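You operate a simulated robot arm through the tools that you are given. There is no shell and no other tool. Be economical: measure what you need, move in short steps, check, and stop when the job is done.

You are at the controls of a simulated two-armed robot. One attempt, no reset.

JOB
Open the spool desk drawer.

It is judged by the outcome, as a careful person would: the job done as asked, and still so three seconds after it is handed in. It fails if anything else is knocked over, pushed out of place, dropped, spilled or broken.

ROBOT AND FRAMES
Two 6-joint arms with two-finger parallel grippers on one trunk, on a base that drives. Base frame: it is fixed to the floor where the robot stands at the start and does not move with it; the origin is under the middle of the robot, x ahead of it, y to its left, z up. Readings come in m, degrees, newtons and seconds.
The left shoulder is at the start at [0.06, 0.187, 0.897], the right one opposite. Places, roughly: spool desk drawer [0.5, -0.1, 0.7]. Payload 1.57 kg a hand.
The TCP of each hand is the grasp point between the finger pads, 0.03 m short of the fingertips. In the tool frame z runs along the fingers and y along their closing line. Largest opening 0.11 m; finger width 0.024, thickness 0.012; the body of the gripper, 0.048 by 0.112 m, starts 0.078 m behind the TCP.
Orientation is told as [roll, pitch, yaw] about the base's x, y, z axes, in that order, counted from this pose: with the fingers straight down and closing along the base's y, the tool's x points along the base's -x, its y along +y and its z along -z.

CONTROLS
- The arms move only by the tool servo_tool. It takes "left_plan", "right_plan" or both (then of equal length, played together; a hand with none holds still); each is a list that holds one entry, the list of rows, each a list of 6 numbers: the shift along the tool's x, y, z in m, then the turn, a rotation vector about the tool's x, y, z in degrees. In form: [[[tx, ty, tz, wx, wy, wz], ...]]. A call has 1 to 10 rows; each row shifts and turns the commanded pose from where the row before left it, along the tool's axes as they then stand. "left_hand" and "right_hand" are, for a hand that has rows, the finger opening in m, from 0 to 0.11, set as the call begins (left out, the last holds). Each row takes 0.2 s and may step no farther than 0.05 m and 8.6 degrees from the row before; otherwise, or with a gripper value out of range, the whole call is refused. Where a pose cannot be reached the arm comes as near as it can. A force on the tool above 40 N (or 10 N above the force at the start of the call, whichever is more), or a blocked arm, ends the call early, and 0.2 s more pass. Each finger travels about 0.153 m/s and halts on what it meets, pressing with about 28 N; the grip force reading is that of the motor and also rises with nothing between the fingers. The clock runs only during rows and for 0.2 s after the last one: add rows that do not move to give the fingers time. It gives the time, the measured TCP pose, the force on the tool (base axes), the opening and the grip force at its end, in the units of the frame above (readings bear some noise).
- Cameras (640 x 400 px; columns grow to the right, rows downward): "scene" is now at [0.0016, 0.0033, 1.4225]; the picture's right is [0.04, -1.00, 0.00], its down [-0.90, -0.03, -0.44] and it looks along [0.44, 0.02, -0.90] (base axes); focal length 251 px, centre (320, 200). "left" rides on the left gripper at [0.07, -0.016, -0.141] in its tool frame; the picture's right is [0.23, 0.97, 0.00], its down [-0.86, 0.20, -0.48] and it looks along [-0.47, 0.11, 0.88] (tool axes); focal length 222 px, centre (320, 200). "right" rides on the right gripper at [0.07, 0.016, -0.141] in its tool frame; the picture's right is [-0.23, 0.97, 0.00], its down [-0.86, -0.20, -0.48] and it looks along [-0.47, -0.11, 0.88] (tool axes); focal length 222 px, centre (320, 200). There is no depth. A picture from a camera that has moved, and an enlarged one, comes with that camera's place and axes in the base frame and with its lens.
- snapshot(camera): a new picture of that camera. No time passes.
- slide_trunk(by): slides the trunk up (or, below 0, down) by that many m; the arms and the scene camera ride with it, the base frame stays. It gives what a move gives, with no picture.
- steer(legs): drives the robot by 1 to 6 legs, each [ahead, left, turn to the left] in m, m and degrees, along the robot's own axes; the way and the turn of a leg run together, so that a leg with both is an arc; at most 1.5 m and 180 degrees a leg. The arms and the cameras ride along, it lands a little off, and it stops where it bumps. It gives what a move gives.
- turn_head(pan, tilt): turns the head with the scene camera to pan (to the left, within 86 degrees either way) and tilt (down, from -29 to 69), counted from straight ahead of the robot. It gives what a move gives.
- inspect(camera, box): a new picture of the part [left, top, right, bottom] of that camera's present view, enlarged. No time passes.
- finish_job(): hands the job in; it is judged then, once.

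Go step by step. Nothing tells you exact positions but the pictures and the camera data: compare them with the known pose of the tool, close in by small moves and look again before you grip or let go. The budget is 120 turns and 88 pictures, counting those below and the enlarged ones. Unless the task says otherwise, let go and move clear before handing in, and close with one line.

The tools are called after "Request:" by a JSON object that holds its "method" and its "body". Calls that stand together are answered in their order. servo_tool: Moves the arms, as the interface text tells. Its arguments: {"type":"object","properties":{"left_plan":{"type":"array","items":{"type":"array","items":{"type":"array","items":{"type":"number"}}}},"left_hand":{"type":"number"},"right_plan":{"type":"array","items":{"type":"array","items":{"type":"array","items":{"type":"number"}}}},"right_hand":{"type":"number"}},"required":[]} The other tools are called the same way: slide_trunk (by) slides the trunk up or down; steer (legs) drives the base; turn_head (pan, tilt) turns the head that bears the scene camera; snapshot (camera) takes a picture; inspect (camera, box) takes an enlarged picture of a part of a camera's view; finish_job () hands the job in.

At the start:

```text
time_s: 0.0
left_tcp_pos: [0.3961, 0.2256, 0.8769]
left_orientation: [0.0, 0.0, -0.1]
left_wrist_force: [-0.5, 0.1, 0.6]
left_finger_gap: 0.1098
left_finger_force: 0.1
right_tcp_pos: [0.3955, -0.0916, 0.8339]
right_orientation: [0.0, 0.0, 0.1]
right_wrist_force: [0.1, 0.7, -0.4]
right_finger_gap: 0.1099
right_finger_force: 0.2
trunk travel left (down, up): [-0.525, 0.465]
robot x, y, heading: [-0.0007, -0.0013, -0.1]
head pan, tilt: [2.1, 63.8]
```

scene: 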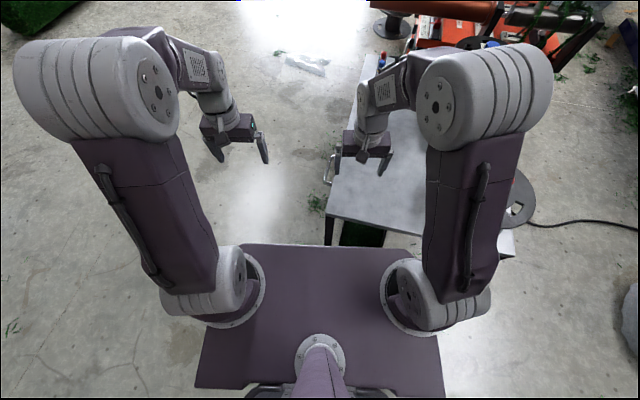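
right: 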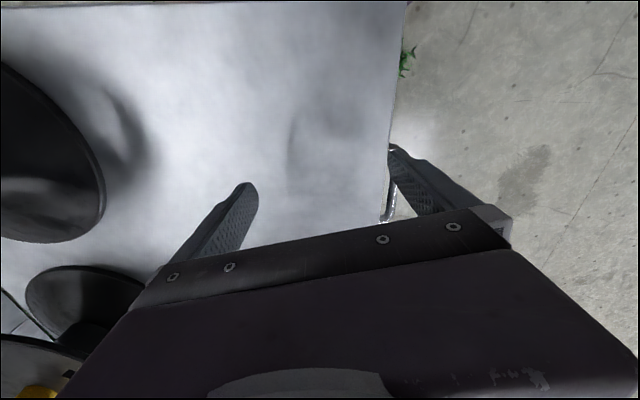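
left: 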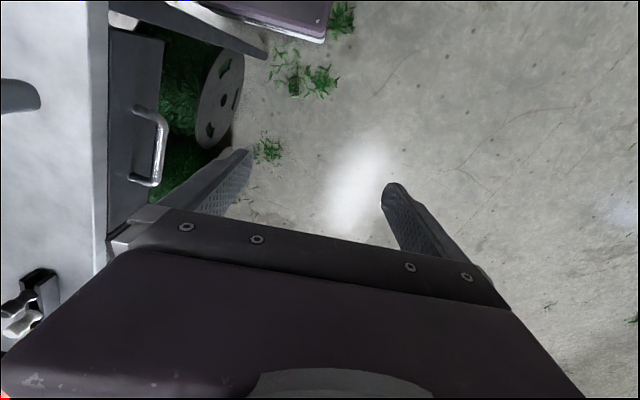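

The desk stands to the right, and its drawer front with a bow handle seems to face left (+y). I'll look closer before moving.

Request:
{"method": "inspect", "body": {"camera": "scene", "box": [280, 50, 440, 250]}}

Request:
{"method": "inspect", "body": {"camera": "left", "box": [0, 0, 320, 350]}}

```text
2.00 times, centred on (360, 150) of scene
camera zoom: at [0.0016, 0.0033, 1.4225], right [0.04, -1.0, 0.0], down [-0.9, -0.03, -0.44], along [0.44, 0.02, -0.9], focal length 502 px, centre (240, 300)
```

zoom: 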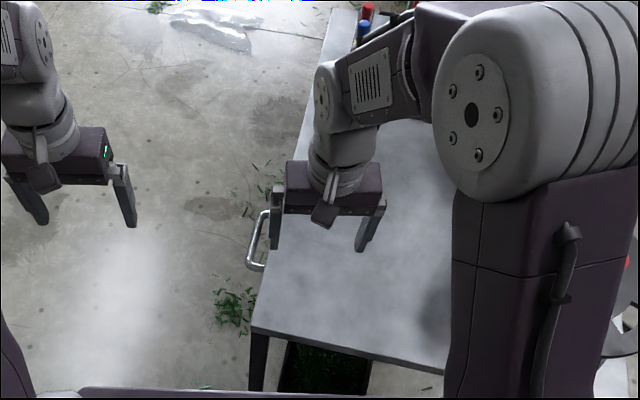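

```text
1.14 times, centred on (160, 175) of left
camera zoom: at [0.3268, 0.2088, 1.0188], right [-0.23, 0.97, 0.0], down [0.86, 0.2, 0.48], along [0.47, 0.11, -0.88], focal length 254 px, centre (503, 229)
```

zoom: 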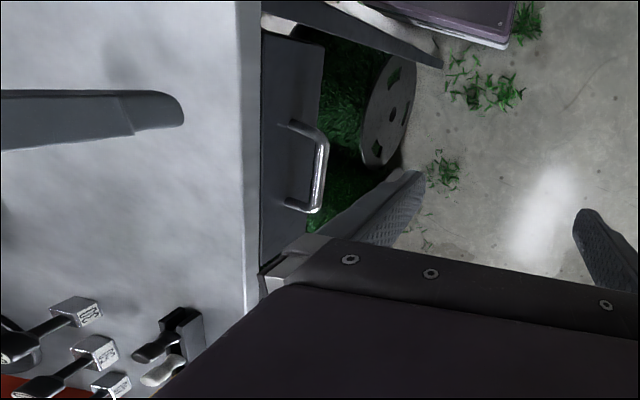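

Both views put the handle bar, which lies roughly along x, at about (0.48, -0.01, 0.68). The desk is yawed about -11°. I'll raise the right hand out of the way and turn the left hand toward pointing at -y.

Request:
{"method": "servo_tool", "body": {"left_plan": [[[0, 0.03, 0, 0, 0, 5.5], [0, 0.03, 0, 0, 0, 5.5], [0, 0, 0, 8.5, 0, 0], [0, 0, 0, 8.5, 0, 0], [0, 0, 0, 8.5, 0, 0], [0, 0, 0, 8.5, 0, 0], [0, 0, 0, 8.5, 0, 0], [0, 0, 0, 8.5, 0, 0], [0, 0, 0, 8.5, 0, 0], [0, 0, 0, 8.5, 0, 0]]], "right_plan": [[[0, -0.01, -0.015, 0, 0, 0], [0, -0.01, -0.015, 0, 0, 0], [0, -0.01, -0.015, 0, 0, 0], [0, -0.01, -0.015, 0, 0, 0], [0, -0.01, -0.015, 0, 0, 0], [0, -0.01, -0.015, 0, 0, 0], [0, -0.01, -0.015, 0, 0, 0], [0, -0.01, -0.015, 0, 0, 0], [0, 0, 0, 0, 0, 0], [0, 0, 0, 0, 0, 0]]]}}

Request:
{"method": "snapshot", "body": {"camera": "scene"}}

Request:
{"method": "snapshot", "body": {"camera": "left"}}

```text
time_s: 2.2
left_tcp_pos: [0.4, 0.2864, 0.8771]
left_orientation: [-68.2, -0.1, -11.0]
left_wrist_force: [0.2, 0.2, -1.7]
left_finger_gap: 0.1098
left_finger_force: 0.0
right_tcp_pos: [0.396, -0.1726, 0.9542]
right_orientation: [0.0, 0.0, 0.1]
right_wrist_force: [-0.8, -0.4, 0.6]
right_finger_gap: 0.1102
right_finger_force: 0.1
trunk travel left (down, up): [-0.525, 0.465]
robot x, y, heading: [-0.0034, 0.003, -0.3]
head pan, tilt: [2.1, 63.8]
```

```text
82 pictures are left
camera scene: at [0.0021, 0.0042, 1.4226], right [0.04, -1.0, 0.0], down [-0.9, -0.03, -0.44], along [0.44, 0.02, -0.9], focal length 251 px, centre (320, 200)
```

scene: 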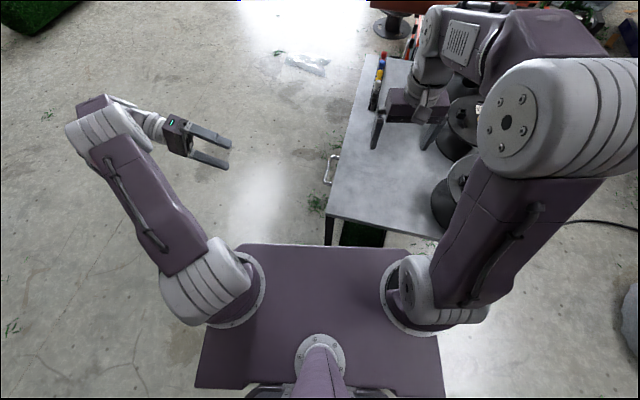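

```text
81 pictures are left
camera left: at [0.3548, 0.4227, 0.945], right [-0.15, 0.4, -0.9], down [0.94, 0.35, -0.01], along [0.31, -0.85, -0.43], focal length 222 px, centre (320, 200)
```

left: 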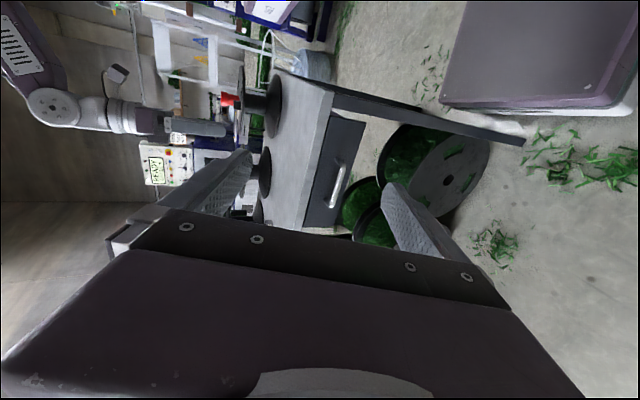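

The drawer and handle are clear in the left view. I'll enlarge both views to refine the handle position.

Request:
{"method": "inspect", "body": {"camera": "left", "box": [270, 100, 430, 260]}}

Request:
{"method": "inspect", "body": {"camera": "scene", "box": [290, 120, 390, 220]}}

```text
2.50 times, centred on (350, 180) of left
camera zoom: at [0.3548, 0.4227, 0.945], right [-0.15, 0.4, -0.9], down [0.94, 0.35, -0.01], along [0.31, -0.85, -0.43], focal length 555 px, centre (245, 250)
```

zoom: 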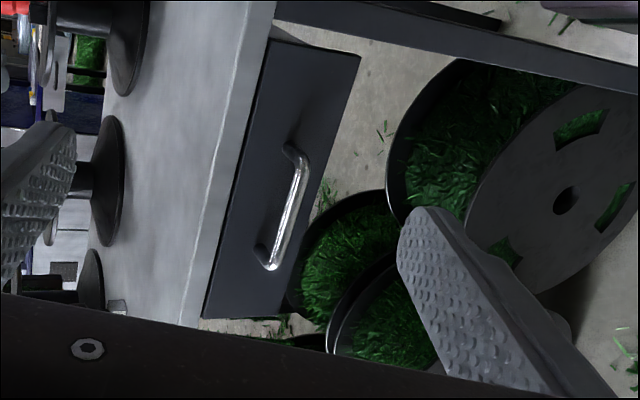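

```text
4.00 times, centred on (340, 170) of scene
camera zoom: at [0.0021, 0.0042, 1.4226], right [0.04, -1.0, 0.0], down [-0.9, -0.03, -0.44], along [0.44, 0.02, -0.9], focal length 1004 px, centre (240, 320)
```

zoom: 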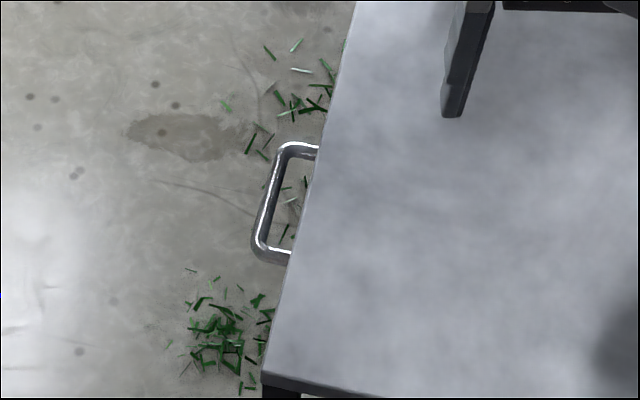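

The handle's midpoint is about (0.475, -0.002, 0.69). I'm moving to a pre-grasp about 10 cm out from it, with the fingers partly closed.

Request:
{"method": "servo_tool", "body": {"left_plan": [[[0, 0, 0, 8.5, 0, 0], [0, 0, 0, 8.3, 0, 0], [-0.0162, 0.02146, 0.023, 0, 0, 0], [-0.0162, 0.02146, 0.023, 0, 0, 0], [-0.0162, 0.02146, 0.023, 0, 0, 0], [-0.0162, 0.02146, 0.023, 0, 0, 0], [-0.0162, 0.02146, 0.023, 0, 0, 0], [-0.0162, 0.02146, 0.023, 0, 0, 0], [-0.0162, 0.02146, 0.023, 0, 0, 0], [-0.0162, 0.02146, 0.023, 0, 0, 0]]], "left_hand": 0.06}}

Request:
{"method": "snapshot", "body": {"camera": "scene"}}

Request:
{"method": "snapshot", "body": {"camera": "left"}}

```text
time_s: 4.4
left_tcp_pos: [0.4564, 0.0666, 0.6917]
left_orientation: [-84.9, 0.0, -11.1]
left_wrist_force: [-0.3, 0.2, 0.9]
left_finger_gap: 0.06
left_finger_force: 0.0
left hand out of reach, approached as far as the arm can: row 1, 2, 10
right_tcp_pos: [0.3953, -0.1732, 0.9544]
right_orientation: [0.0, 0.0, 0.0]
right_wrist_force: [-0.2, 0.3, -0.9]
right_finger_gap: 0.1101
right_finger_force: 0.0
trunk travel left (down, up): [-0.525, 0.465]
robot x, y, heading: [0.0005, 0.0001, 0.1]
head pan, tilt: [2.1, 63.8]
```

```text
78 pictures are left
camera scene: at [0.0014, 0.0031, 1.4226], right [0.04, -1.0, 0.0], down [-0.9, -0.03, -0.44], along [0.44, 0.02, -0.9], focal length 251 px, centre (320, 200)
```

scene: 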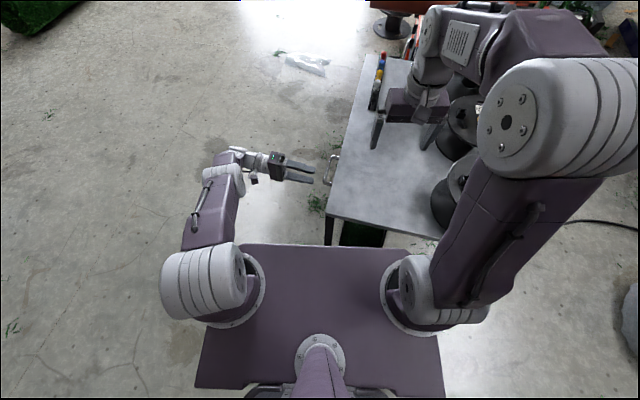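

```text
77 pictures are left
camera left: at [0.4144, 0.2163, 0.7216], right [-0.21, 0.13, -0.97], down [0.93, 0.32, -0.16], along [0.29, -0.94, -0.19], focal length 222 px, centre (320, 200)
```

left: 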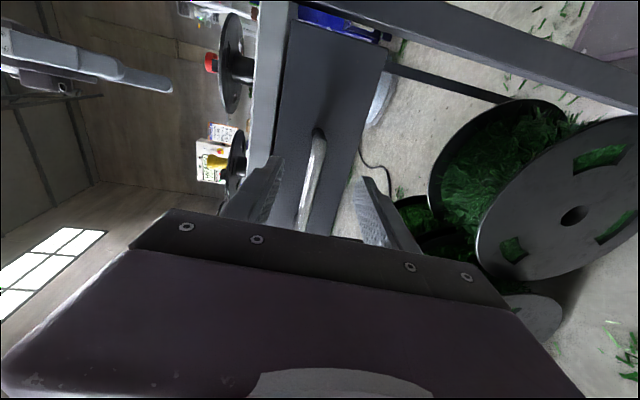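

The arm is near its reach limit here. I'll back off, raise the right hand, lower the trunk 0.12 m for more reach, and then come back up to the handle.

Request:
{"method": "servo_tool", "body": {"left_plan": [[[0, -0.02, -0.02, 0, 0, 0], [0, -0.02, -0.02, 0, 0, 0], [0, -0.02, -0.02, 0, 0, 0], [0, -0.02, 0, 0, 0, 0], [0, 0, 0, 0, 0, 0]]], "right_plan": [[[0, 0, -0.03, 0, 0, 0], [0, 0, -0.03, 0, 0, 0], [0, 0, -0.03, 0, 0, 0], [0, 0, -0.01, 0, 0, 0], [0, 0, 0, 0, 0, 0]]]}}

Request:
{"method": "slide_trunk", "body": {"by": -0.12}}

Request:
{"method": "snapshot", "body": {"camera": "scene"}}

```text
time_s: 5.6
left_tcp_pos: [0.4673, 0.1186, 0.7786]
left_orientation: [-84.8, 0.0, -11.0]
left_wrist_force: [0.1, -0.8, -0.3]
left_finger_gap: 0.0597
left_finger_force: 0.0
right_tcp_pos: [0.3971, -0.1717, 1.0541]
right_orientation: [0.0, 0.0, 0.0]
right_wrist_force: [-0.8, 0.4, 0.3]
right_finger_gap: 0.1099
right_finger_force: 0.1
trunk travel left (down, up): [-0.525, 0.465]
robot x, y, heading: [0.0005, -0.0001, -0.0]
head pan, tilt: [2.1, 63.8]
```

```text
time_s: 7.1
left_tcp_pos: [0.4673, 0.1199, 0.6571]
left_orientation: [-84.8, 0.0, -10.9]
left_wrist_force: [0.2, -0.1, -0.2]
left_finger_gap: 0.06
left_finger_force: 0.0
right_tcp_pos: [0.3964, -0.1727, 0.9344]
right_orientation: [0.1, 0.0, 0.0]
right_wrist_force: [0.2, -0.3, 1.0]
right_finger_gap: 0.11
right_finger_force: 0.2
trunk travel left (down, up): [-0.405, 0.585]
robot x, y, heading: [0.0041, -0.0024, -0.0]
head pan, tilt: [2.1, 63.8]
```

```text
76 pictures are left
camera scene: at [0.0015, 0.0033, 1.3026], right [0.04, -1.0, 0.0], down [-0.9, -0.03, -0.44], along [0.44, 0.02, -0.9], focal length 251 px, centre (320, 200)
```

scene: 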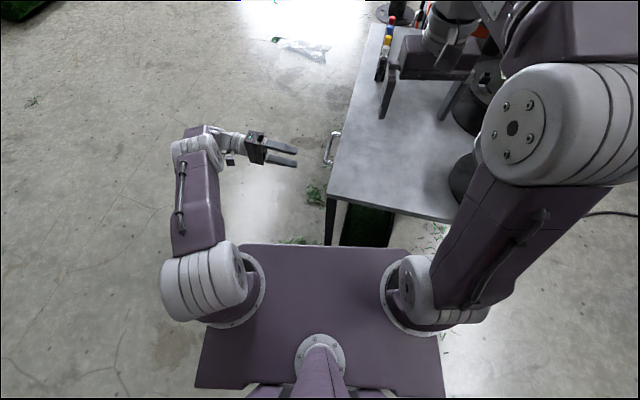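

Request:
{"method": "servo_tool", "body": {"left_plan": [[[-0.008, -0.0095, 0.0137, 0, 0, 0], [-0.008, -0.0095, 0.0137, 0, 0, 0], [-0.008, -0.0095, 0.0137, 0, 0, 0], [-0.008, -0.0095, 0.0137, 0, 0, 0], [0, 0, 0, 0, 0, 0]]]}}

Request:
{"method": "snapshot", "body": {"camera": "scene"}}

Request:
{"method": "snapshot", "body": {"camera": "left"}}

```text
time_s: 8.3
left_tcp_pos: [0.488, 0.057, 0.69]
left_orientation: [-84.8, 0.0, -11.0]
left_wrist_force: [0.0, -0.4, 0.1]
left_finger_gap: 0.0605
left_finger_force: 0.0
right_tcp_pos: [0.3957, -0.1727, 0.9334]
right_orientation: [0.0, 0.0, 0.0]
right_wrist_force: [-0.3, -0.6, -0.8]
right_finger_gap: 0.1101
right_finger_force: 0.1
trunk travel left (down, up): [-0.405, 0.585]
robot x, y, heading: [-0.0009, -0.0014, 0.2]
head pan, tilt: [2.1, 63.8]
```

```text
75 pictures are left
camera scene: at [0.0017, 0.0035, 1.3025], right [0.04, -1.0, 0.0], down [-0.9, -0.03, -0.44], along [0.44, 0.02, -0.9], focal length 251 px, centre (320, 200)
```

scene: 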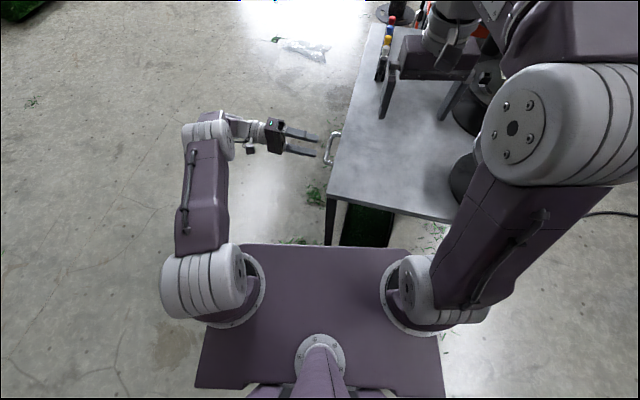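

```text
74 pictures are left
camera left: at [0.4457, 0.2069, 0.7203], right [-0.21, 0.13, -0.97], down [0.93, 0.32, -0.16], along [0.29, -0.94, -0.19], focal length 222 px, centre (320, 200)
```

left: 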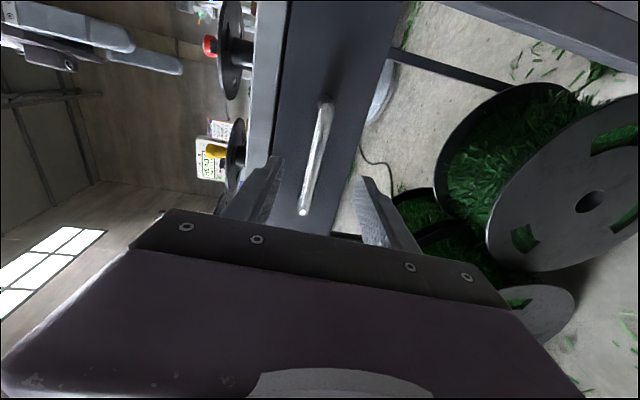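

The fingers are lined up with the bar at (0.474, -0.002, 0.69), so I'm advancing over it.

Request:
{"method": "servo_tool", "body": {"left_plan": [[[0, -0.002, 0.014, 0, 0, 0], [0, -0.002, 0.014, 0, 0, 0], [0, -0.002, 0.014, 0, 0, 0], [0, -0.001, 0.012, 0, 0, 0], [0, 0, 0, 0, 0, 0]]], "left_hand": 0.048}}

Request:
{"method": "inspect", "body": {"camera": "scene", "box": [240, 80, 400, 200]}}

Request:
{"method": "inspect", "body": {"camera": "left", "box": [180, 60, 440, 260]}}

```text
time_s: 9.5
left_tcp_pos: [0.478, 0.0022, 0.6926]
left_orientation: [-84.8, -0.1, -11.0]
left_wrist_force: [-0.3, -0.4, 0.0]
left_finger_gap: 0.048
left_finger_force: 0.0
right_tcp_pos: [0.3966, -0.172, 0.9347]
right_orientation: [0.0, 0.0, 0.0]
right_wrist_force: [-0.8, 0.3, -1.1]
right_finger_gap: 0.1101
right_finger_force: 0.0
trunk travel left (down, up): [-0.405, 0.585]
robot x, y, heading: [-0.0018, 0.0019, 0.1]
head pan, tilt: [2.1, 63.8]
```

```text
3.33 times, centred on (320, 140) of scene
camera zoom: at [0.0017, 0.0034, 1.3025], right [0.04, -1.0, 0.0], down [-0.9, -0.03, -0.44], along [0.44, 0.02, -0.9], focal length 837 px, centre (320, 400)
```

zoom: 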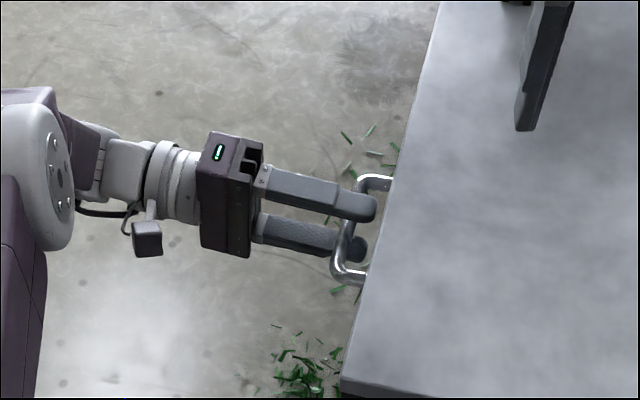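

```text
2.00 times, centred on (310, 160) of left
camera zoom: at [0.4362, 0.1525, 0.723], right [-0.21, 0.13, -0.97], down [0.93, 0.32, -0.16], along [0.29, -0.94, -0.19], focal length 444 px, centre (340, 280)
```

zoom: 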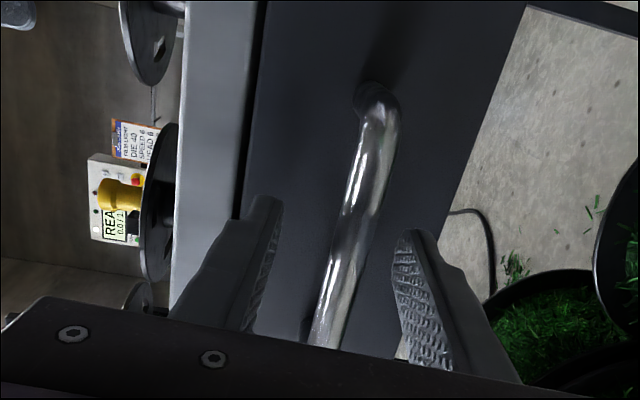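

The bar lies between the fingers, so I'm closing on it.

Request:
{"method": "servo_tool", "body": {"left_plan": [[[0, 0, 0, 0, 0, 0], [0, 0, 0, 0, 0, 0], [0, 0, 0, 0, 0, 0]]], "left_hand": 0.0}}

Request:
{"method": "inspect", "body": {"camera": "left", "box": [180, 60, 440, 260]}}

```text
time_s: 10.3
left_tcp_pos: [0.4786, 0.0025, 0.6908]
left_orientation: [-84.8, 0.2, -11.1]
left_wrist_force: [-8.9, 0.2, -25.3]
left_finger_gap: 0.0138
left_finger_force: 29.9
right_tcp_pos: [0.3969, -0.1707, 0.9325]
right_orientation: [0.1, 0.1, 0.0]
right_wrist_force: [-0.5, 0.8, -0.2]
right_finger_gap: 0.1101
right_finger_force: 0.0
trunk travel left (down, up): [-0.405, 0.585]
robot x, y, heading: [-0.0024, -0.0005, 0.1]
head pan, tilt: [2.1, 63.8]
```

```text
2.00 times, centred on (310, 160) of left
camera zoom: at [0.4366, 0.1527, 0.721], right [-0.21, 0.13, -0.97], down [0.93, 0.32, -0.16], along [0.29, -0.94, -0.19], focal length 444 px, centre (340, 280)
```

zoom: 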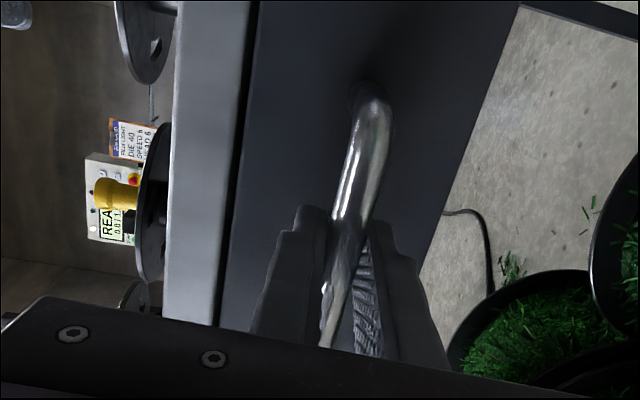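

The bar is gripped, with a vertical load of about 25 N from a slight offset. I'll ease the hand down and see how the load changes.

Request:
{"method": "servo_tool", "body": {"left_plan": [[[0, 0.003, 0, 0, 0, 0], [0, 0, 0, 0, 0, 0]]]}}

```text
time_s: 10.9
left_tcp_pos: [0.4768, 0.0026, 0.6906]
left_orientation: [-84.9, -0.1, -10.9]
left_wrist_force: [-2.0, 0.7, -0.1]
left_finger_gap: 0.0135
left_finger_force: 29.4
right_tcp_pos: [0.3973, -0.1727, 0.9333]
right_orientation: [0.1, 0.0, 0.0]
right_wrist_force: [0.0, 0.0, -0.5]
right_finger_gap: 0.1101
right_finger_force: 0.1
trunk travel left (down, up): [-0.405, 0.585]
robot x, y, heading: [-0.0007, -0.0019, 0.1]
head pan, tilt: [2.1, 63.8]
```

The load is gone. Now I'll pull slowly along the drawer axis.

Request:
{"method": "servo_tool", "body": {"left_plan": [[[0, 0.0009, -0.01, 0, 0, 0], [0, 0.0009, -0.01, 0, 0, 0], [0, 0.0009, -0.01, 0, 0, 0], [0, 0.0009, -0.01, 0, 0, 0], [0, 0, 0, 0, 0, 0]]]}}

Request:
{"method": "snapshot", "body": {"camera": "scene"}}

```text
time_s: 12.1
left_tcp_pos: [0.4862, 0.0417, 0.6913]
left_orientation: [-84.9, -0.1, -10.7]
left_wrist_force: [17.4, -3.4, 16.6]
left_finger_gap: 0.0138
left_finger_force: 29.9
right_tcp_pos: [0.3968, -0.173, 0.9333]
right_orientation: [0.0, 0.0, 0.0]
right_wrist_force: [0.7, -0.2, -0.8]
right_finger_gap: 0.1102
right_finger_force: 0.1
trunk travel left (down, up): [-0.405, 0.585]
robot x, y, heading: [-0.0016, -0.0007, 0.0]
head pan, tilt: [2.1, 63.8]
```

```text
70 pictures are left
camera scene: at [0.0023, 0.0026, 1.3027], right [0.04, -1.0, 0.0], down [-0.9, -0.03, -0.44], along [0.44, 0.02, -0.9], focal length 251 px, centre (320, 200)
```

scene: 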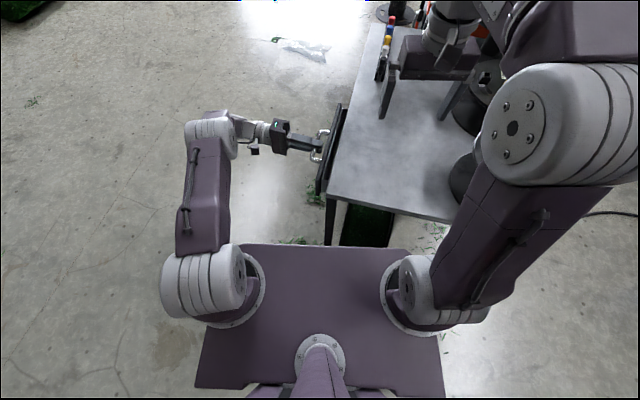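

The drawer is sliding. The side load suggests its axis is a bit more toward +x, so I'm correcting for that and continuing.

Request:
{"method": "servo_tool", "body": {"left_plan": [[[-0.002, -0.002, -0.005, 0, 0, 0], [-0.0005, 0.0008, -0.012, 0, 0, 0], [-0.0005, 0.0008, -0.012, 0, 0, 0], [-0.0005, 0.0008, -0.012, 0, 0, 0], [-0.0005, 0.0008, -0.012, 0, 0, 0], [0, 0, 0, 0, 0, 0]]]}}

```text
time_s: 13.5
left_tcp_pos: [0.4977, 0.0937, 0.6905]
left_orientation: [-85.0, 0.1, -11.1]
left_wrist_force: [-11.8, 1.0, -15.9]
left_finger_gap: 0.0135
left_finger_force: 29.6
right_tcp_pos: [0.396, -0.1721, 0.9327]
right_orientation: [0.0, 0.0, 0.0]
right_wrist_force: [0.1, 0.0, 0.6]
right_finger_gap: 0.1098
right_finger_force: 0.2
trunk travel left (down, up): [-0.405, 0.585]
robot x, y, heading: [0.0008, -0.0001, 0.2]
head pan, tilt: [2.1, 63.8]
```

Request:
{"method": "servo_tool", "body": {"left_plan": [[[0.001, 0.0015, -0.005, 0, 0, 0], [-0.0003, 0.0009, -0.013, 0, 0, 0], [-0.0003, 0.0009, -0.013, 0, 0, 0], [-0.0003, 0.0009, -0.013, 0, 0, 0], [-0.0003, 0.0009, -0.013, 0, 0, 0], [0, 0, 0, 0, 0, 0]]]}}

Request:
{"method": "snapshot", "body": {"camera": "scene"}}

```text
time_s: 14.5
left_tcp_pos: [0.5035, 0.1273, 0.6916]
left_orientation: [-84.2, 0.2, -10.3]
left_wrist_force: [14.1, -3.2, -23.0]
left_finger_gap: 0.0139
left_finger_force: 30.3
left hand out of reach, approached as far as the arm can: row 3, 4, 5
right_tcp_pos: [0.4, -0.1733, 0.9331]
right_orientation: [0.0, 0.2, -0.1]
right_wrist_force: [-0.1, 0.3, -0.8]
right_finger_gap: 0.1101
right_finger_force: 0.1
trunk travel left (down, up): [-0.405, 0.585]
robot x, y, heading: [-0.0008, 0.0002, -0.1]
head pan, tilt: [2.1, 63.8]
stopped in row 5 (left hand): the force on the tool passed its limit (the readings are from after the stop); the commanded pose is now the measured one
```

```text
69 pictures are left
camera scene: at [0.0064, 0.0034, 1.3025], right [0.04, -1.0, 0.0], down [-0.9, -0.03, -0.44], along [0.44, 0.02, -0.9], focal length 251 px, centre (320, 200)
```

scene: 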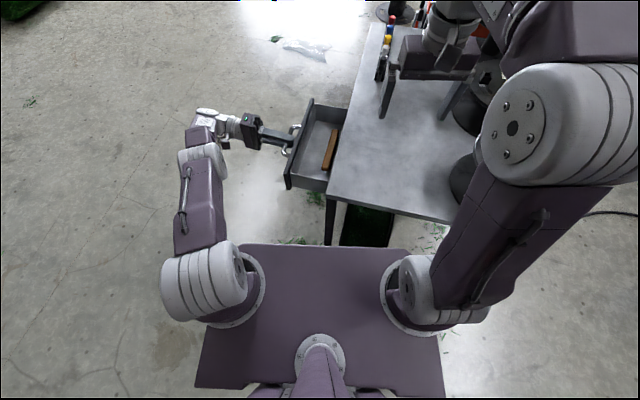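

The arm has reached its limit with the drawer about 13 cm out. I'll open the fingers and drive the base left, which draws the hand straight off the bar, then regrasp to pull further.

Request:
{"method": "servo_tool", "body": {"left_plan": [[[0, 0, 0, 0, 0, 0], [0, 0, 0, 0, 0, 0], [0, 0, 0, 0, 0, 0]]], "left_hand": 0.06}}

Request:
{"method": "inspect", "body": {"camera": "left", "box": [180, 60, 440, 260]}}

Request:
{"method": "inspect", "body": {"camera": "scene", "box": [220, 60, 400, 220]}}

```text
time_s: 15.3
left_tcp_pos: [0.4991, 0.1283, 0.6954]
left_orientation: [-84.5, 0.0, -10.5]
left_wrist_force: [0.4, 0.1, 0.4]
left_finger_gap: 0.0599
left_finger_force: 0.1
right_tcp_pos: [0.3953, -0.1727, 0.9348]
right_orientation: [0.0, 0.0, 0.0]
right_wrist_force: [0.5, 0.2, -1.2]
right_finger_gap: 0.1102
right_finger_force: 0.0
trunk travel left (down, up): [-0.405, 0.585]
robot x, y, heading: [0.0015, -0.0023, 0.3]
head pan, tilt: [2.1, 63.8]
```

```text
2.00 times, centred on (310, 160) of left
camera zoom: at [0.4575, 0.2778, 0.7252], right [-0.21, 0.13, -0.97], down [0.93, 0.33, -0.15], along [0.3, -0.93, -0.19], focal length 444 px, centre (340, 280)
```

zoom: 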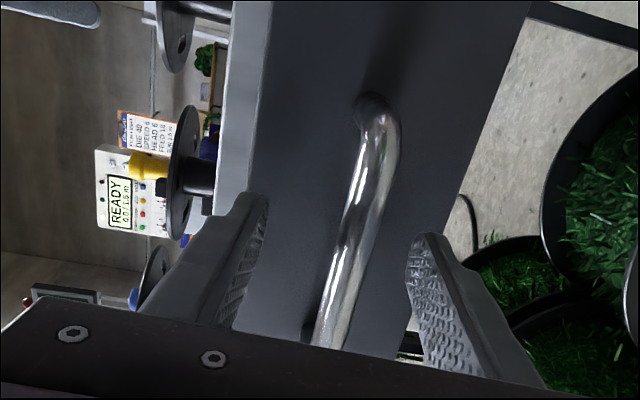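

```text
2.50 times, centred on (310, 140) of scene
camera zoom: at [0.0023, 0.0032, 1.3026], right [0.04, -1.0, 0.0], down [-0.9, -0.03, -0.44], along [0.44, 0.02, -0.9], focal length 628 px, centre (345, 350)
```

zoom: 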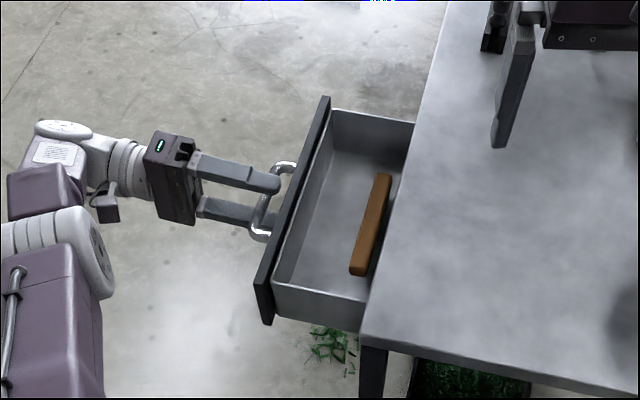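

Request:
{"method": "steer", "body": {"legs": [[0, 0.26, 0]]}}

Request:
{"method": "snapshot", "body": {"camera": "scene"}}

Request:
{"method": "snapshot", "body": {"camera": "left"}}

```text
time_s: 17.2
left_tcp_pos: [0.501, 0.3828, 0.6952]
left_orientation: [-84.5, 0.0, -10.6]
left_wrist_force: [0.3, -0.1, 0.3]
left_finger_gap: 0.0598
left_finger_force: 0.1
right_tcp_pos: [0.3979, 0.0821, 0.9338]
right_orientation: [-0.1, -0.1, -0.2]
right_wrist_force: [-0.3, 0.5, -0.1]
right_finger_gap: 0.1104
right_finger_force: 0.1
trunk travel left (down, up): [-0.405, 0.585]
robot x, y, heading: [0.0006, 0.2543, -0.1]
head pan, tilt: [2.1, 63.8]
```

```text
66 pictures are left
camera scene: at [0.0026, 0.2591, 1.3025], right [0.03, -1.0, 0.0], down [-0.9, -0.03, -0.44], along [0.44, 0.01, -0.9], focal length 251 px, centre (320, 200)
```

scene: 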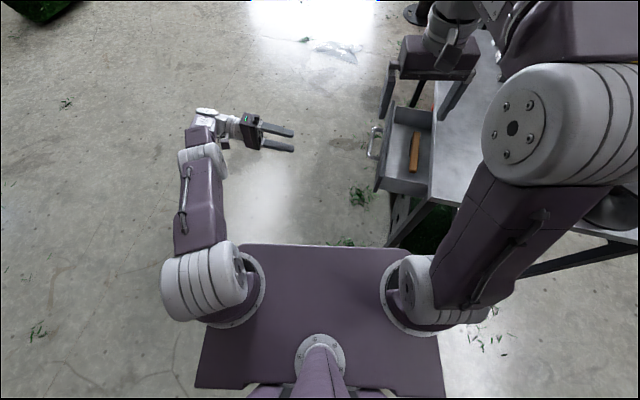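

```text
65 pictures are left
camera left: at [0.4584, 0.5323, 0.725], right [-0.21, 0.13, -0.97], down [0.93, 0.33, -0.15], along [0.3, -0.94, -0.19], focal length 222 px, centre (320, 200)
```

left: 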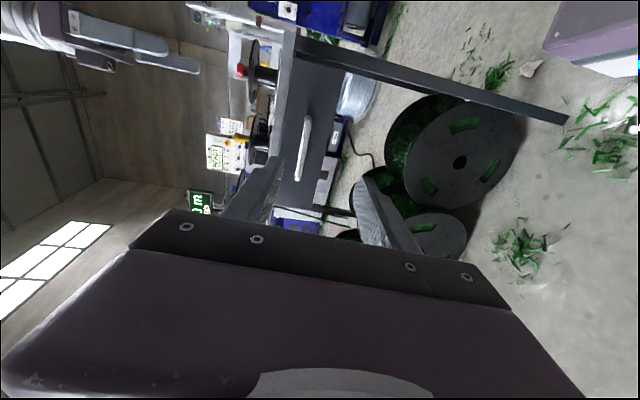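

The hand came off cleanly. I'll nudge the base ahead 2.5 cm for reach, then return to the bar.

Request:
{"method": "steer", "body": {"legs": [[0.025, 0, 0]]}}

Request:
{"method": "inspect", "body": {"camera": "scene", "box": [320, 90, 440, 210]}}

Request:
{"method": "inspect", "body": {"camera": "left", "box": [230, 60, 390, 220]}}

```text
time_s: 18.0
left_tcp_pos: [0.5254, 0.3809, 0.6944]
left_orientation: [-84.5, 0.1, -10.7]
left_wrist_force: [-0.1, -0.4, -0.3]
left_finger_gap: 0.0599
left_finger_force: 0.0
right_tcp_pos: [0.4228, 0.0823, 0.9335]
right_orientation: [0.1, 0.1, -0.1]
right_wrist_force: [1.3, 0.3, 0.2]
right_finger_gap: 0.1102
right_finger_force: 0.1
trunk travel left (down, up): [-0.405, 0.585]
robot x, y, heading: [0.0285, 0.2525, -0.3]
head pan, tilt: [2.1, 63.8]
```

```text
3.33 times, centred on (380, 150) of scene
camera zoom: at [0.029, 0.258, 1.3025], right [0.03, -1.0, 0.0], down [-0.9, -0.03, -0.44], along [0.44, 0.02, -0.9], focal length 837 px, centre (120, 367)
```

zoom: 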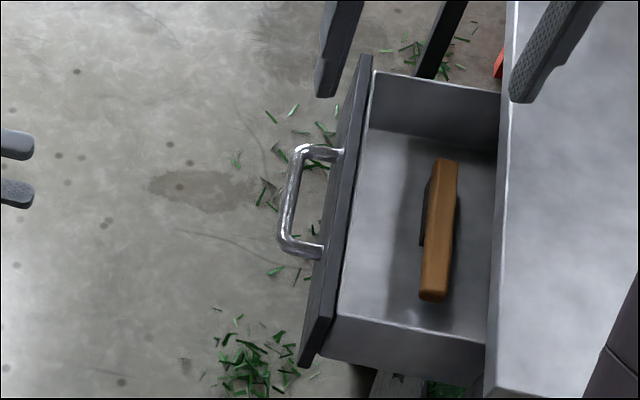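

```text
2.50 times, centred on (310, 140) of left
camera zoom: at [0.4839, 0.5318, 0.7246], right [-0.21, 0.13, -0.97], down [0.93, 0.33, -0.15], along [0.3, -0.93, -0.19], focal length 555 px, centre (345, 350)
```

zoom: 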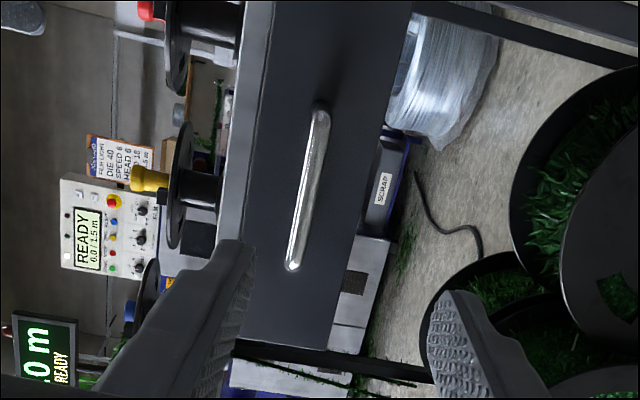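

Request:
{"method": "servo_tool", "body": {"left_plan": [[[-0.004, -0.0023, 0.0273, 0, 0, 0], [-0.004, -0.0023, 0.0273, 0, 0, 0], [-0.004, -0.0023, 0.0273, 0, 0, 0], [-0.004, -0.0023, 0.0273, 0, 0, 0], [-0.004, -0.0023, 0.0273, 0, 0, 0], [-0.004, -0.0023, 0.0273, 0, 0, 0], [-0.004, -0.0023, 0.0273, 0, 0, 0], [0, 0, 0, 0, 0, 0]]], "left_hand": 0.05}}

Request:
{"method": "snapshot", "body": {"camera": "left"}}

Request:
{"method": "snapshot", "body": {"camera": "scene"}}

```text
time_s: 19.8
left_tcp_pos: [0.5157, 0.1862, 0.6907]
left_orientation: [-84.5, 0.0, -10.7]
left_wrist_force: [-0.7, 0.1, 0.5]
left_finger_gap: 0.0502
left_finger_force: 0.0
right_tcp_pos: [0.4212, 0.0816, 0.9342]
right_orientation: [0.1, 0.0, -0.2]
right_wrist_force: [0.7, 0.8, 0.7]
right_finger_gap: 0.1102
right_finger_force: 0.1
trunk travel left (down, up): [-0.405, 0.585]
robot x, y, heading: [0.0271, 0.2556, -0.3]
head pan, tilt: [2.1, 63.8]
```

```text
62 pictures are left
camera left: at [0.4736, 0.3367, 0.7221], right [-0.21, 0.13, -0.97], down [0.93, 0.33, -0.15], along [0.3, -0.93, -0.19], focal length 222 px, centre (320, 200)
```

left: 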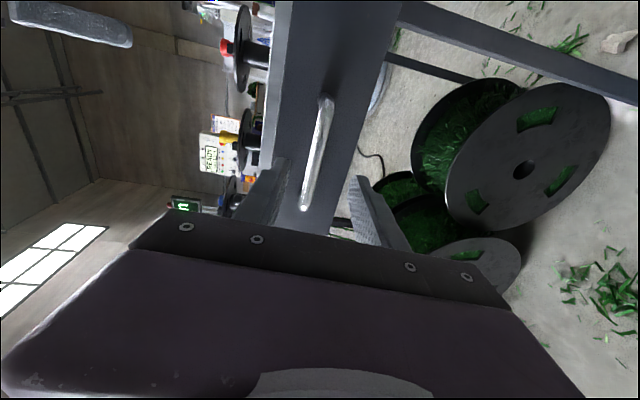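

```text
61 pictures are left
camera scene: at [0.0274, 0.2582, 1.3025], right [0.03, -1.0, 0.0], down [-0.9, -0.03, -0.44], along [0.44, 0.02, -0.9], focal length 251 px, centre (320, 200)
```

scene: 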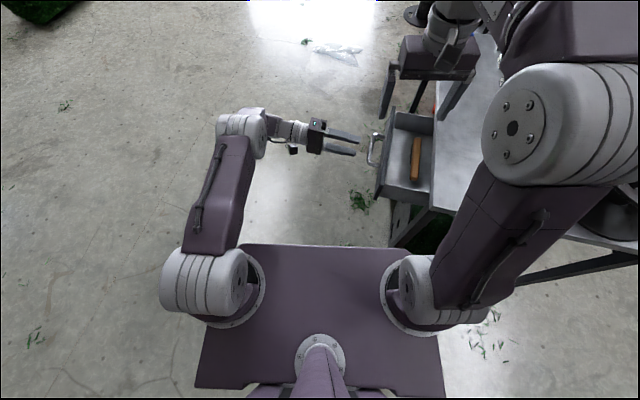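

Aligned as before. I'm advancing 6 cm, level, and then closing.

Request:
{"method": "servo_tool", "body": {"left_plan": [[[0, -0.0015, 0.015, 0, 0, 0], [0, -0.0015, 0.015, 0, 0, 0], [0, -0.0015, 0.015, 0, 0, 0], [0, -0.0013, 0.015, 0, 0, 0], [0, 0, 0, 0, 0, 0]]]}}

Request:
{"method": "servo_tool", "body": {"left_plan": [[[0, 0, 0, 0, 0, 0], [0, 0, 0, 0, 0, 0], [0, 0, 0, 0, 0, 0]]], "left_hand": 0.0}}

Request:
{"method": "inspect", "body": {"camera": "left", "box": [180, 60, 440, 260]}}

```text
time_s: 21.0
left_tcp_pos: [0.5048, 0.128, 0.6918]
left_orientation: [-84.4, 0.0, -10.6]
left_wrist_force: [0.8, -1.4, 0.2]
left_finger_gap: 0.0503
left_finger_force: 0.1
right_tcp_pos: [0.4216, 0.0812, 0.934]
right_orientation: [0.0, 0.0, -0.1]
right_wrist_force: [0.2, 0.1, -0.7]
right_finger_gap: 0.1098
right_finger_force: 0.2
trunk travel left (down, up): [-0.405, 0.585]
robot x, y, heading: [0.0255, 0.256, -0.1]
head pan, tilt: [2.1, 63.8]
```

```text
time_s: 21.8
left_tcp_pos: [0.5034, 0.129, 0.6904]
left_orientation: [-84.4, 0.1, -10.7]
left_wrist_force: [-1.9, -0.5, -6.0]
left_finger_gap: 0.0137
left_finger_force: 30.7
right_tcp_pos: [0.4219, 0.0815, 0.9325]
right_orientation: [-0.1, 0.0, -0.1]
right_wrist_force: [0.0, -0.3, 1.2]
right_finger_gap: 0.1102
right_finger_force: 0.0
trunk travel left (down, up): [-0.405, 0.585]
robot x, y, heading: [0.0243, 0.2564, 0.2]
head pan, tilt: [2.1, 63.8]
```

```text
2.00 times, centred on (310, 160) of left
camera zoom: at [0.4623, 0.278, 0.7215], right [-0.21, 0.14, -0.97], down [0.93, 0.33, -0.15], along [0.3, -0.93, -0.19], focal length 444 px, centre (340, 280)
```

zoom: 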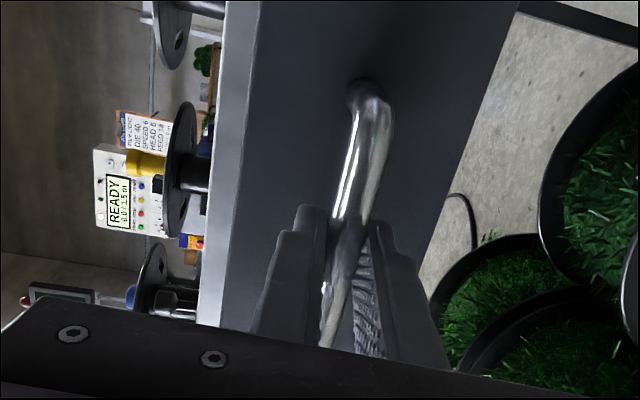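

It's gripped again, so I'll continue the pull.

Request:
{"method": "servo_tool", "body": {"left_plan": [[[-0.0003, 0.001, -0.01, 0, 0, 0], [-0.0003, 0.001, -0.01, 0, 0, 0], [-0.0003, 0.001, -0.01, 0, 0, 0], [-0.0003, 0.001, -0.01, 0, 0, 0], [-0.0003, 0.001, -0.01, 0, 0, 0], [0, 0, 0, 0, 0, 0]]]}}

Request:
{"method": "snapshot", "body": {"camera": "scene"}}

```text
time_s: 23.2
left_tcp_pos: [0.5149, 0.1793, 0.6905]
left_orientation: [-84.4, 0.1, -10.9]
left_wrist_force: [-12.5, 0.6, -14.7]
left_finger_gap: 0.0137
left_finger_force: 30.3
right_tcp_pos: [0.4211, 0.0833, 0.934]
right_orientation: [0.0, 0.0, -0.1]
right_wrist_force: [0.0, -0.9, -0.7]
right_finger_gap: 0.1101
right_finger_force: 0.0
trunk travel left (down, up): [-0.405, 0.585]
robot x, y, heading: [0.0254, 0.2557, -0.1]
head pan, tilt: [2.1, 63.8]
```

```text
59 pictures are left
camera scene: at [0.0269, 0.258, 1.3025], right [0.03, -1.0, 0.0], down [-0.9, -0.03, -0.44], along [0.44, 0.02, -0.9], focal length 251 px, centre (320, 200)
```

scene: 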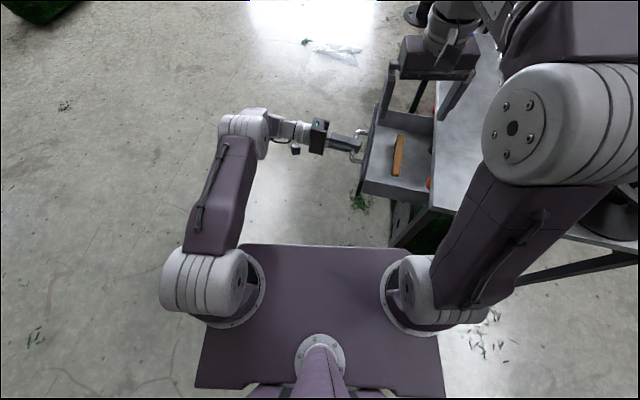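

It's about 18 cm open and still moving freely. I'll keep pulling in small steps and watch for the stop.

Request:
{"method": "servo_tool", "body": {"left_plan": [[[0.001, 0.0015, -0.004, 0, 0, 0], [-0.0001, 0.001, -0.01, 0, 0, 0], [-0.0001, 0.001, -0.01, 0, 0, 0], [-0.0001, 0.001, -0.01, 0, 0, 0], [0, 0, 0, 0, 0, 0]]]}}

Request:
{"method": "snapshot", "body": {"camera": "scene"}}

```text
time_s: 24.4
left_tcp_pos: [0.5228, 0.2132, 0.6911]
left_orientation: [-84.4, 0.0, -10.5]
left_wrist_force: [-4.6, 0.1, -9.4]
left_finger_gap: 0.0138
left_finger_force: 30.6
right_tcp_pos: [0.4217, 0.0816, 0.9331]
right_orientation: [0.0, 0.0, 0.0]
right_wrist_force: [-0.1, 0.5, 0.2]
right_finger_gap: 0.1098
right_finger_force: 0.0
trunk travel left (down, up): [-0.405, 0.585]
robot x, y, heading: [0.0273, 0.2535, 0.1]
head pan, tilt: [2.1, 63.8]
```

```text
58 pictures are left
camera scene: at [0.0277, 0.2579, 1.3025], right [0.03, -1.0, 0.0], down [-0.9, -0.03, -0.44], along [0.44, 0.02, -0.9], focal length 251 px, centre (320, 200)
```

scene: 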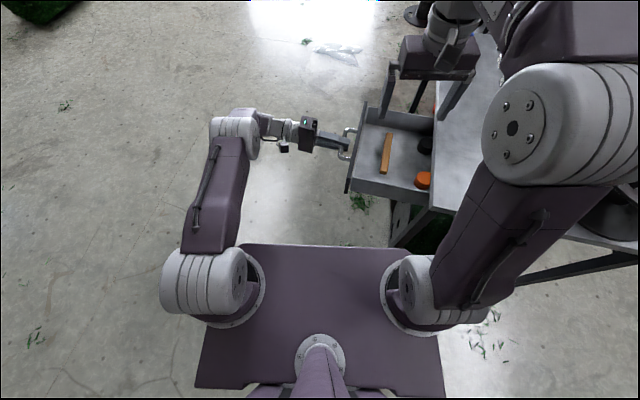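

Request:
{"method": "servo_tool", "body": {"left_plan": [[[0.0005, 0.0015, -0.008, 0, 0, 0], [-0.0002, 0.001, -0.008, 0, 0, 0], [-0.0002, 0.001, -0.008, 0, 0, 0], [-0.0002, 0.001, -0.008, 0, 0, 0], [-0.0002, 0.001, -0.008, 0, 0, 0], [0, 0, 0, 0, 0, 0]]]}}

Request:
{"method": "snapshot", "body": {"camera": "scene"}}

```text
time_s: 25.8
left_tcp_pos: [0.5294, 0.2491, 0.6926]
left_orientation: [-84.4, -0.2, -10.7]
left_wrist_force: [-1.1, -25.4, 13.6]
left_finger_gap: 0.014
left_finger_force: 30.3
right_tcp_pos: [0.4212, 0.0791, 0.9348]
right_orientation: [0.2, -0.2, -0.2]
right_wrist_force: [-0.2, 0.0, 0.1]
right_finger_gap: 0.1101
right_finger_force: 0.1
trunk travel left (down, up): [-0.405, 0.585]
robot x, y, heading: [0.0272, 0.2554, -0.3]
head pan, tilt: [2.1, 63.8]
```

```text
57 pictures are left
camera scene: at [0.0256, 0.254, 1.3029], right [0.03, -1.0, 0.0], down [-0.9, -0.03, -0.44], along [0.44, 0.02, -0.9], focal length 251 px, centre (320, 200)
```

scene: 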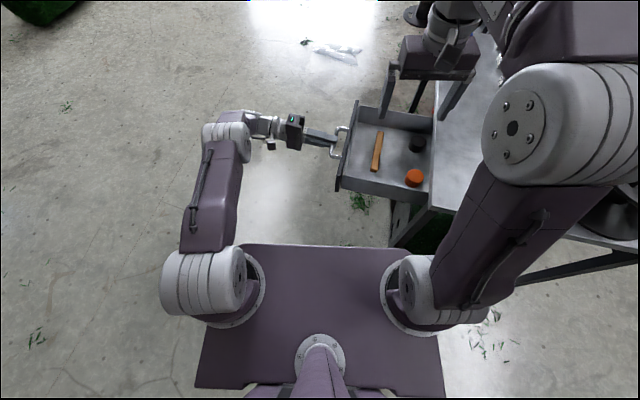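

The pull force has jumped to 25 N at about 25 cm out, so the drawer is at its stop. I'll relax the pull, open the fingers, and then back off.

Request:
{"method": "servo_tool", "body": {"left_plan": [[[0, 0, 0.003, 0, 0, 0], [0, 0, 0, 0, 0, 0]]]}}

Request:
{"method": "servo_tool", "body": {"left_plan": [[[0, 0, 0, 0, 0, 0], [0, 0, 0, 0, 0, 0], [0, 0, 0, 0, 0, 0]]], "left_hand": 0.06}}

Request:
{"method": "inspect", "body": {"camera": "left", "box": [180, 60, 440, 260]}}

```text
time_s: 26.4
left_tcp_pos: [0.5299, 0.2501, 0.6919]
left_orientation: [-84.5, -0.2, -10.5]
left_wrist_force: [6.8, -6.6, 24.5]
left_finger_gap: 0.0138
left_finger_force: 30.5
right_tcp_pos: [0.4211, 0.0806, 0.9341]
right_orientation: [0.1, -0.1, -0.3]
right_wrist_force: [0.1, 0.2, 0.2]
right_finger_gap: 0.11
right_finger_force: 0.1
trunk travel left (down, up): [-0.405, 0.585]
robot x, y, heading: [0.027, 0.2571, -0.1]
head pan, tilt: [2.1, 63.8]
```

```text
time_s: 27.2
left_tcp_pos: [0.5297, 0.249, 0.6887]
left_orientation: [-84.4, 0.0, -10.7]
left_wrist_force: [0.4, -0.5, -0.1]
left_finger_gap: 0.06
left_finger_force: 0.0
right_tcp_pos: [0.4222, 0.0824, 0.934]
right_orientation: [0.0, 0.0, 0.0]
right_wrist_force: [0.7, 1.7, 0.5]
right_finger_gap: 0.1099
right_finger_force: 0.2
trunk travel left (down, up): [-0.405, 0.585]
robot x, y, heading: [0.0258, 0.2562, -0.1]
head pan, tilt: [2.1, 63.8]
```

```text
2.00 times, centred on (310, 160) of left
camera zoom: at [0.4869, 0.398, 0.7196], right [-0.21, 0.14, -0.97], down [0.93, 0.33, -0.15], along [0.3, -0.93, -0.19], focal length 444 px, centre (340, 280)
```

zoom: 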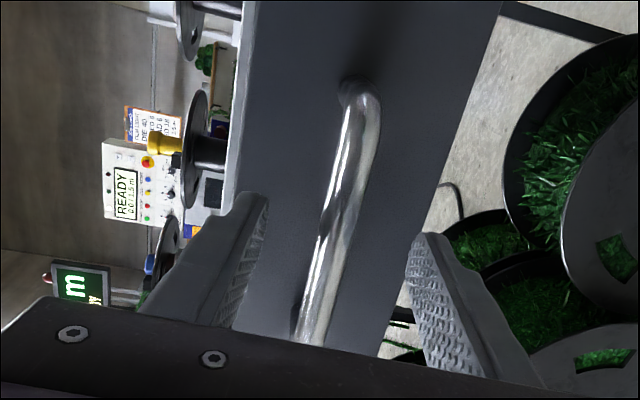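

The fingers are open and clear of the bar. I'll drive left to withdraw the hand.

Request:
{"method": "steer", "body": {"legs": [[0, 0.13, 0]]}}

Request:
{"method": "snapshot", "body": {"camera": "scene"}}

```text
time_s: 28.5
left_tcp_pos: [0.529, 0.3835, 0.6893]
left_orientation: [-84.5, 0.0, -10.6]
left_wrist_force: [1.3, -0.3, -0.4]
left_finger_gap: 0.0601
left_finger_force: 0.1
right_tcp_pos: [0.4224, 0.2172, 0.9347]
right_orientation: [0.0, 0.0, -0.1]
right_wrist_force: [-0.7, -0.1, 0.5]
right_finger_gap: 0.1098
right_finger_force: 0.0
trunk travel left (down, up): [-0.405, 0.585]
robot x, y, heading: [0.0253, 0.3882, -0.1]
head pan, tilt: [2.1, 63.8]
```

```text
55 pictures are left
camera scene: at [0.0276, 0.3938, 1.3025], right [0.04, -1.0, 0.0], down [-0.9, -0.03, -0.44], along [0.44, 0.01, -0.9], focal length 251 px, centre (320, 200)
```

scene: 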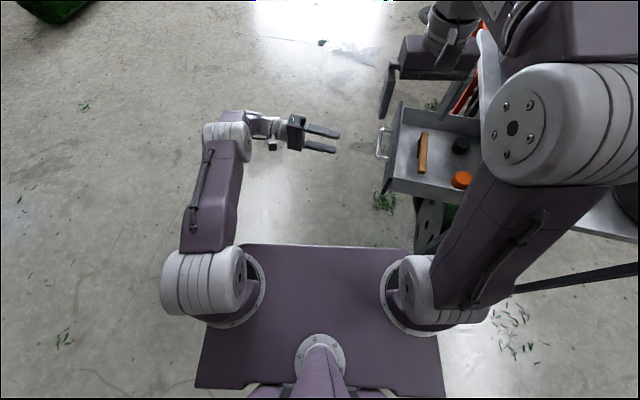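

The drawer is fully open, its contents are in place, and both hands are clear, so I'm handing in.

Request:
{"method": "finish_job", "body": {}}

```text
The job is handed in.
```

The spool desk drawer is open to its stop, about 25 cm. Both hands are clear of it, and I saw nothing knocked over or moved out of place.
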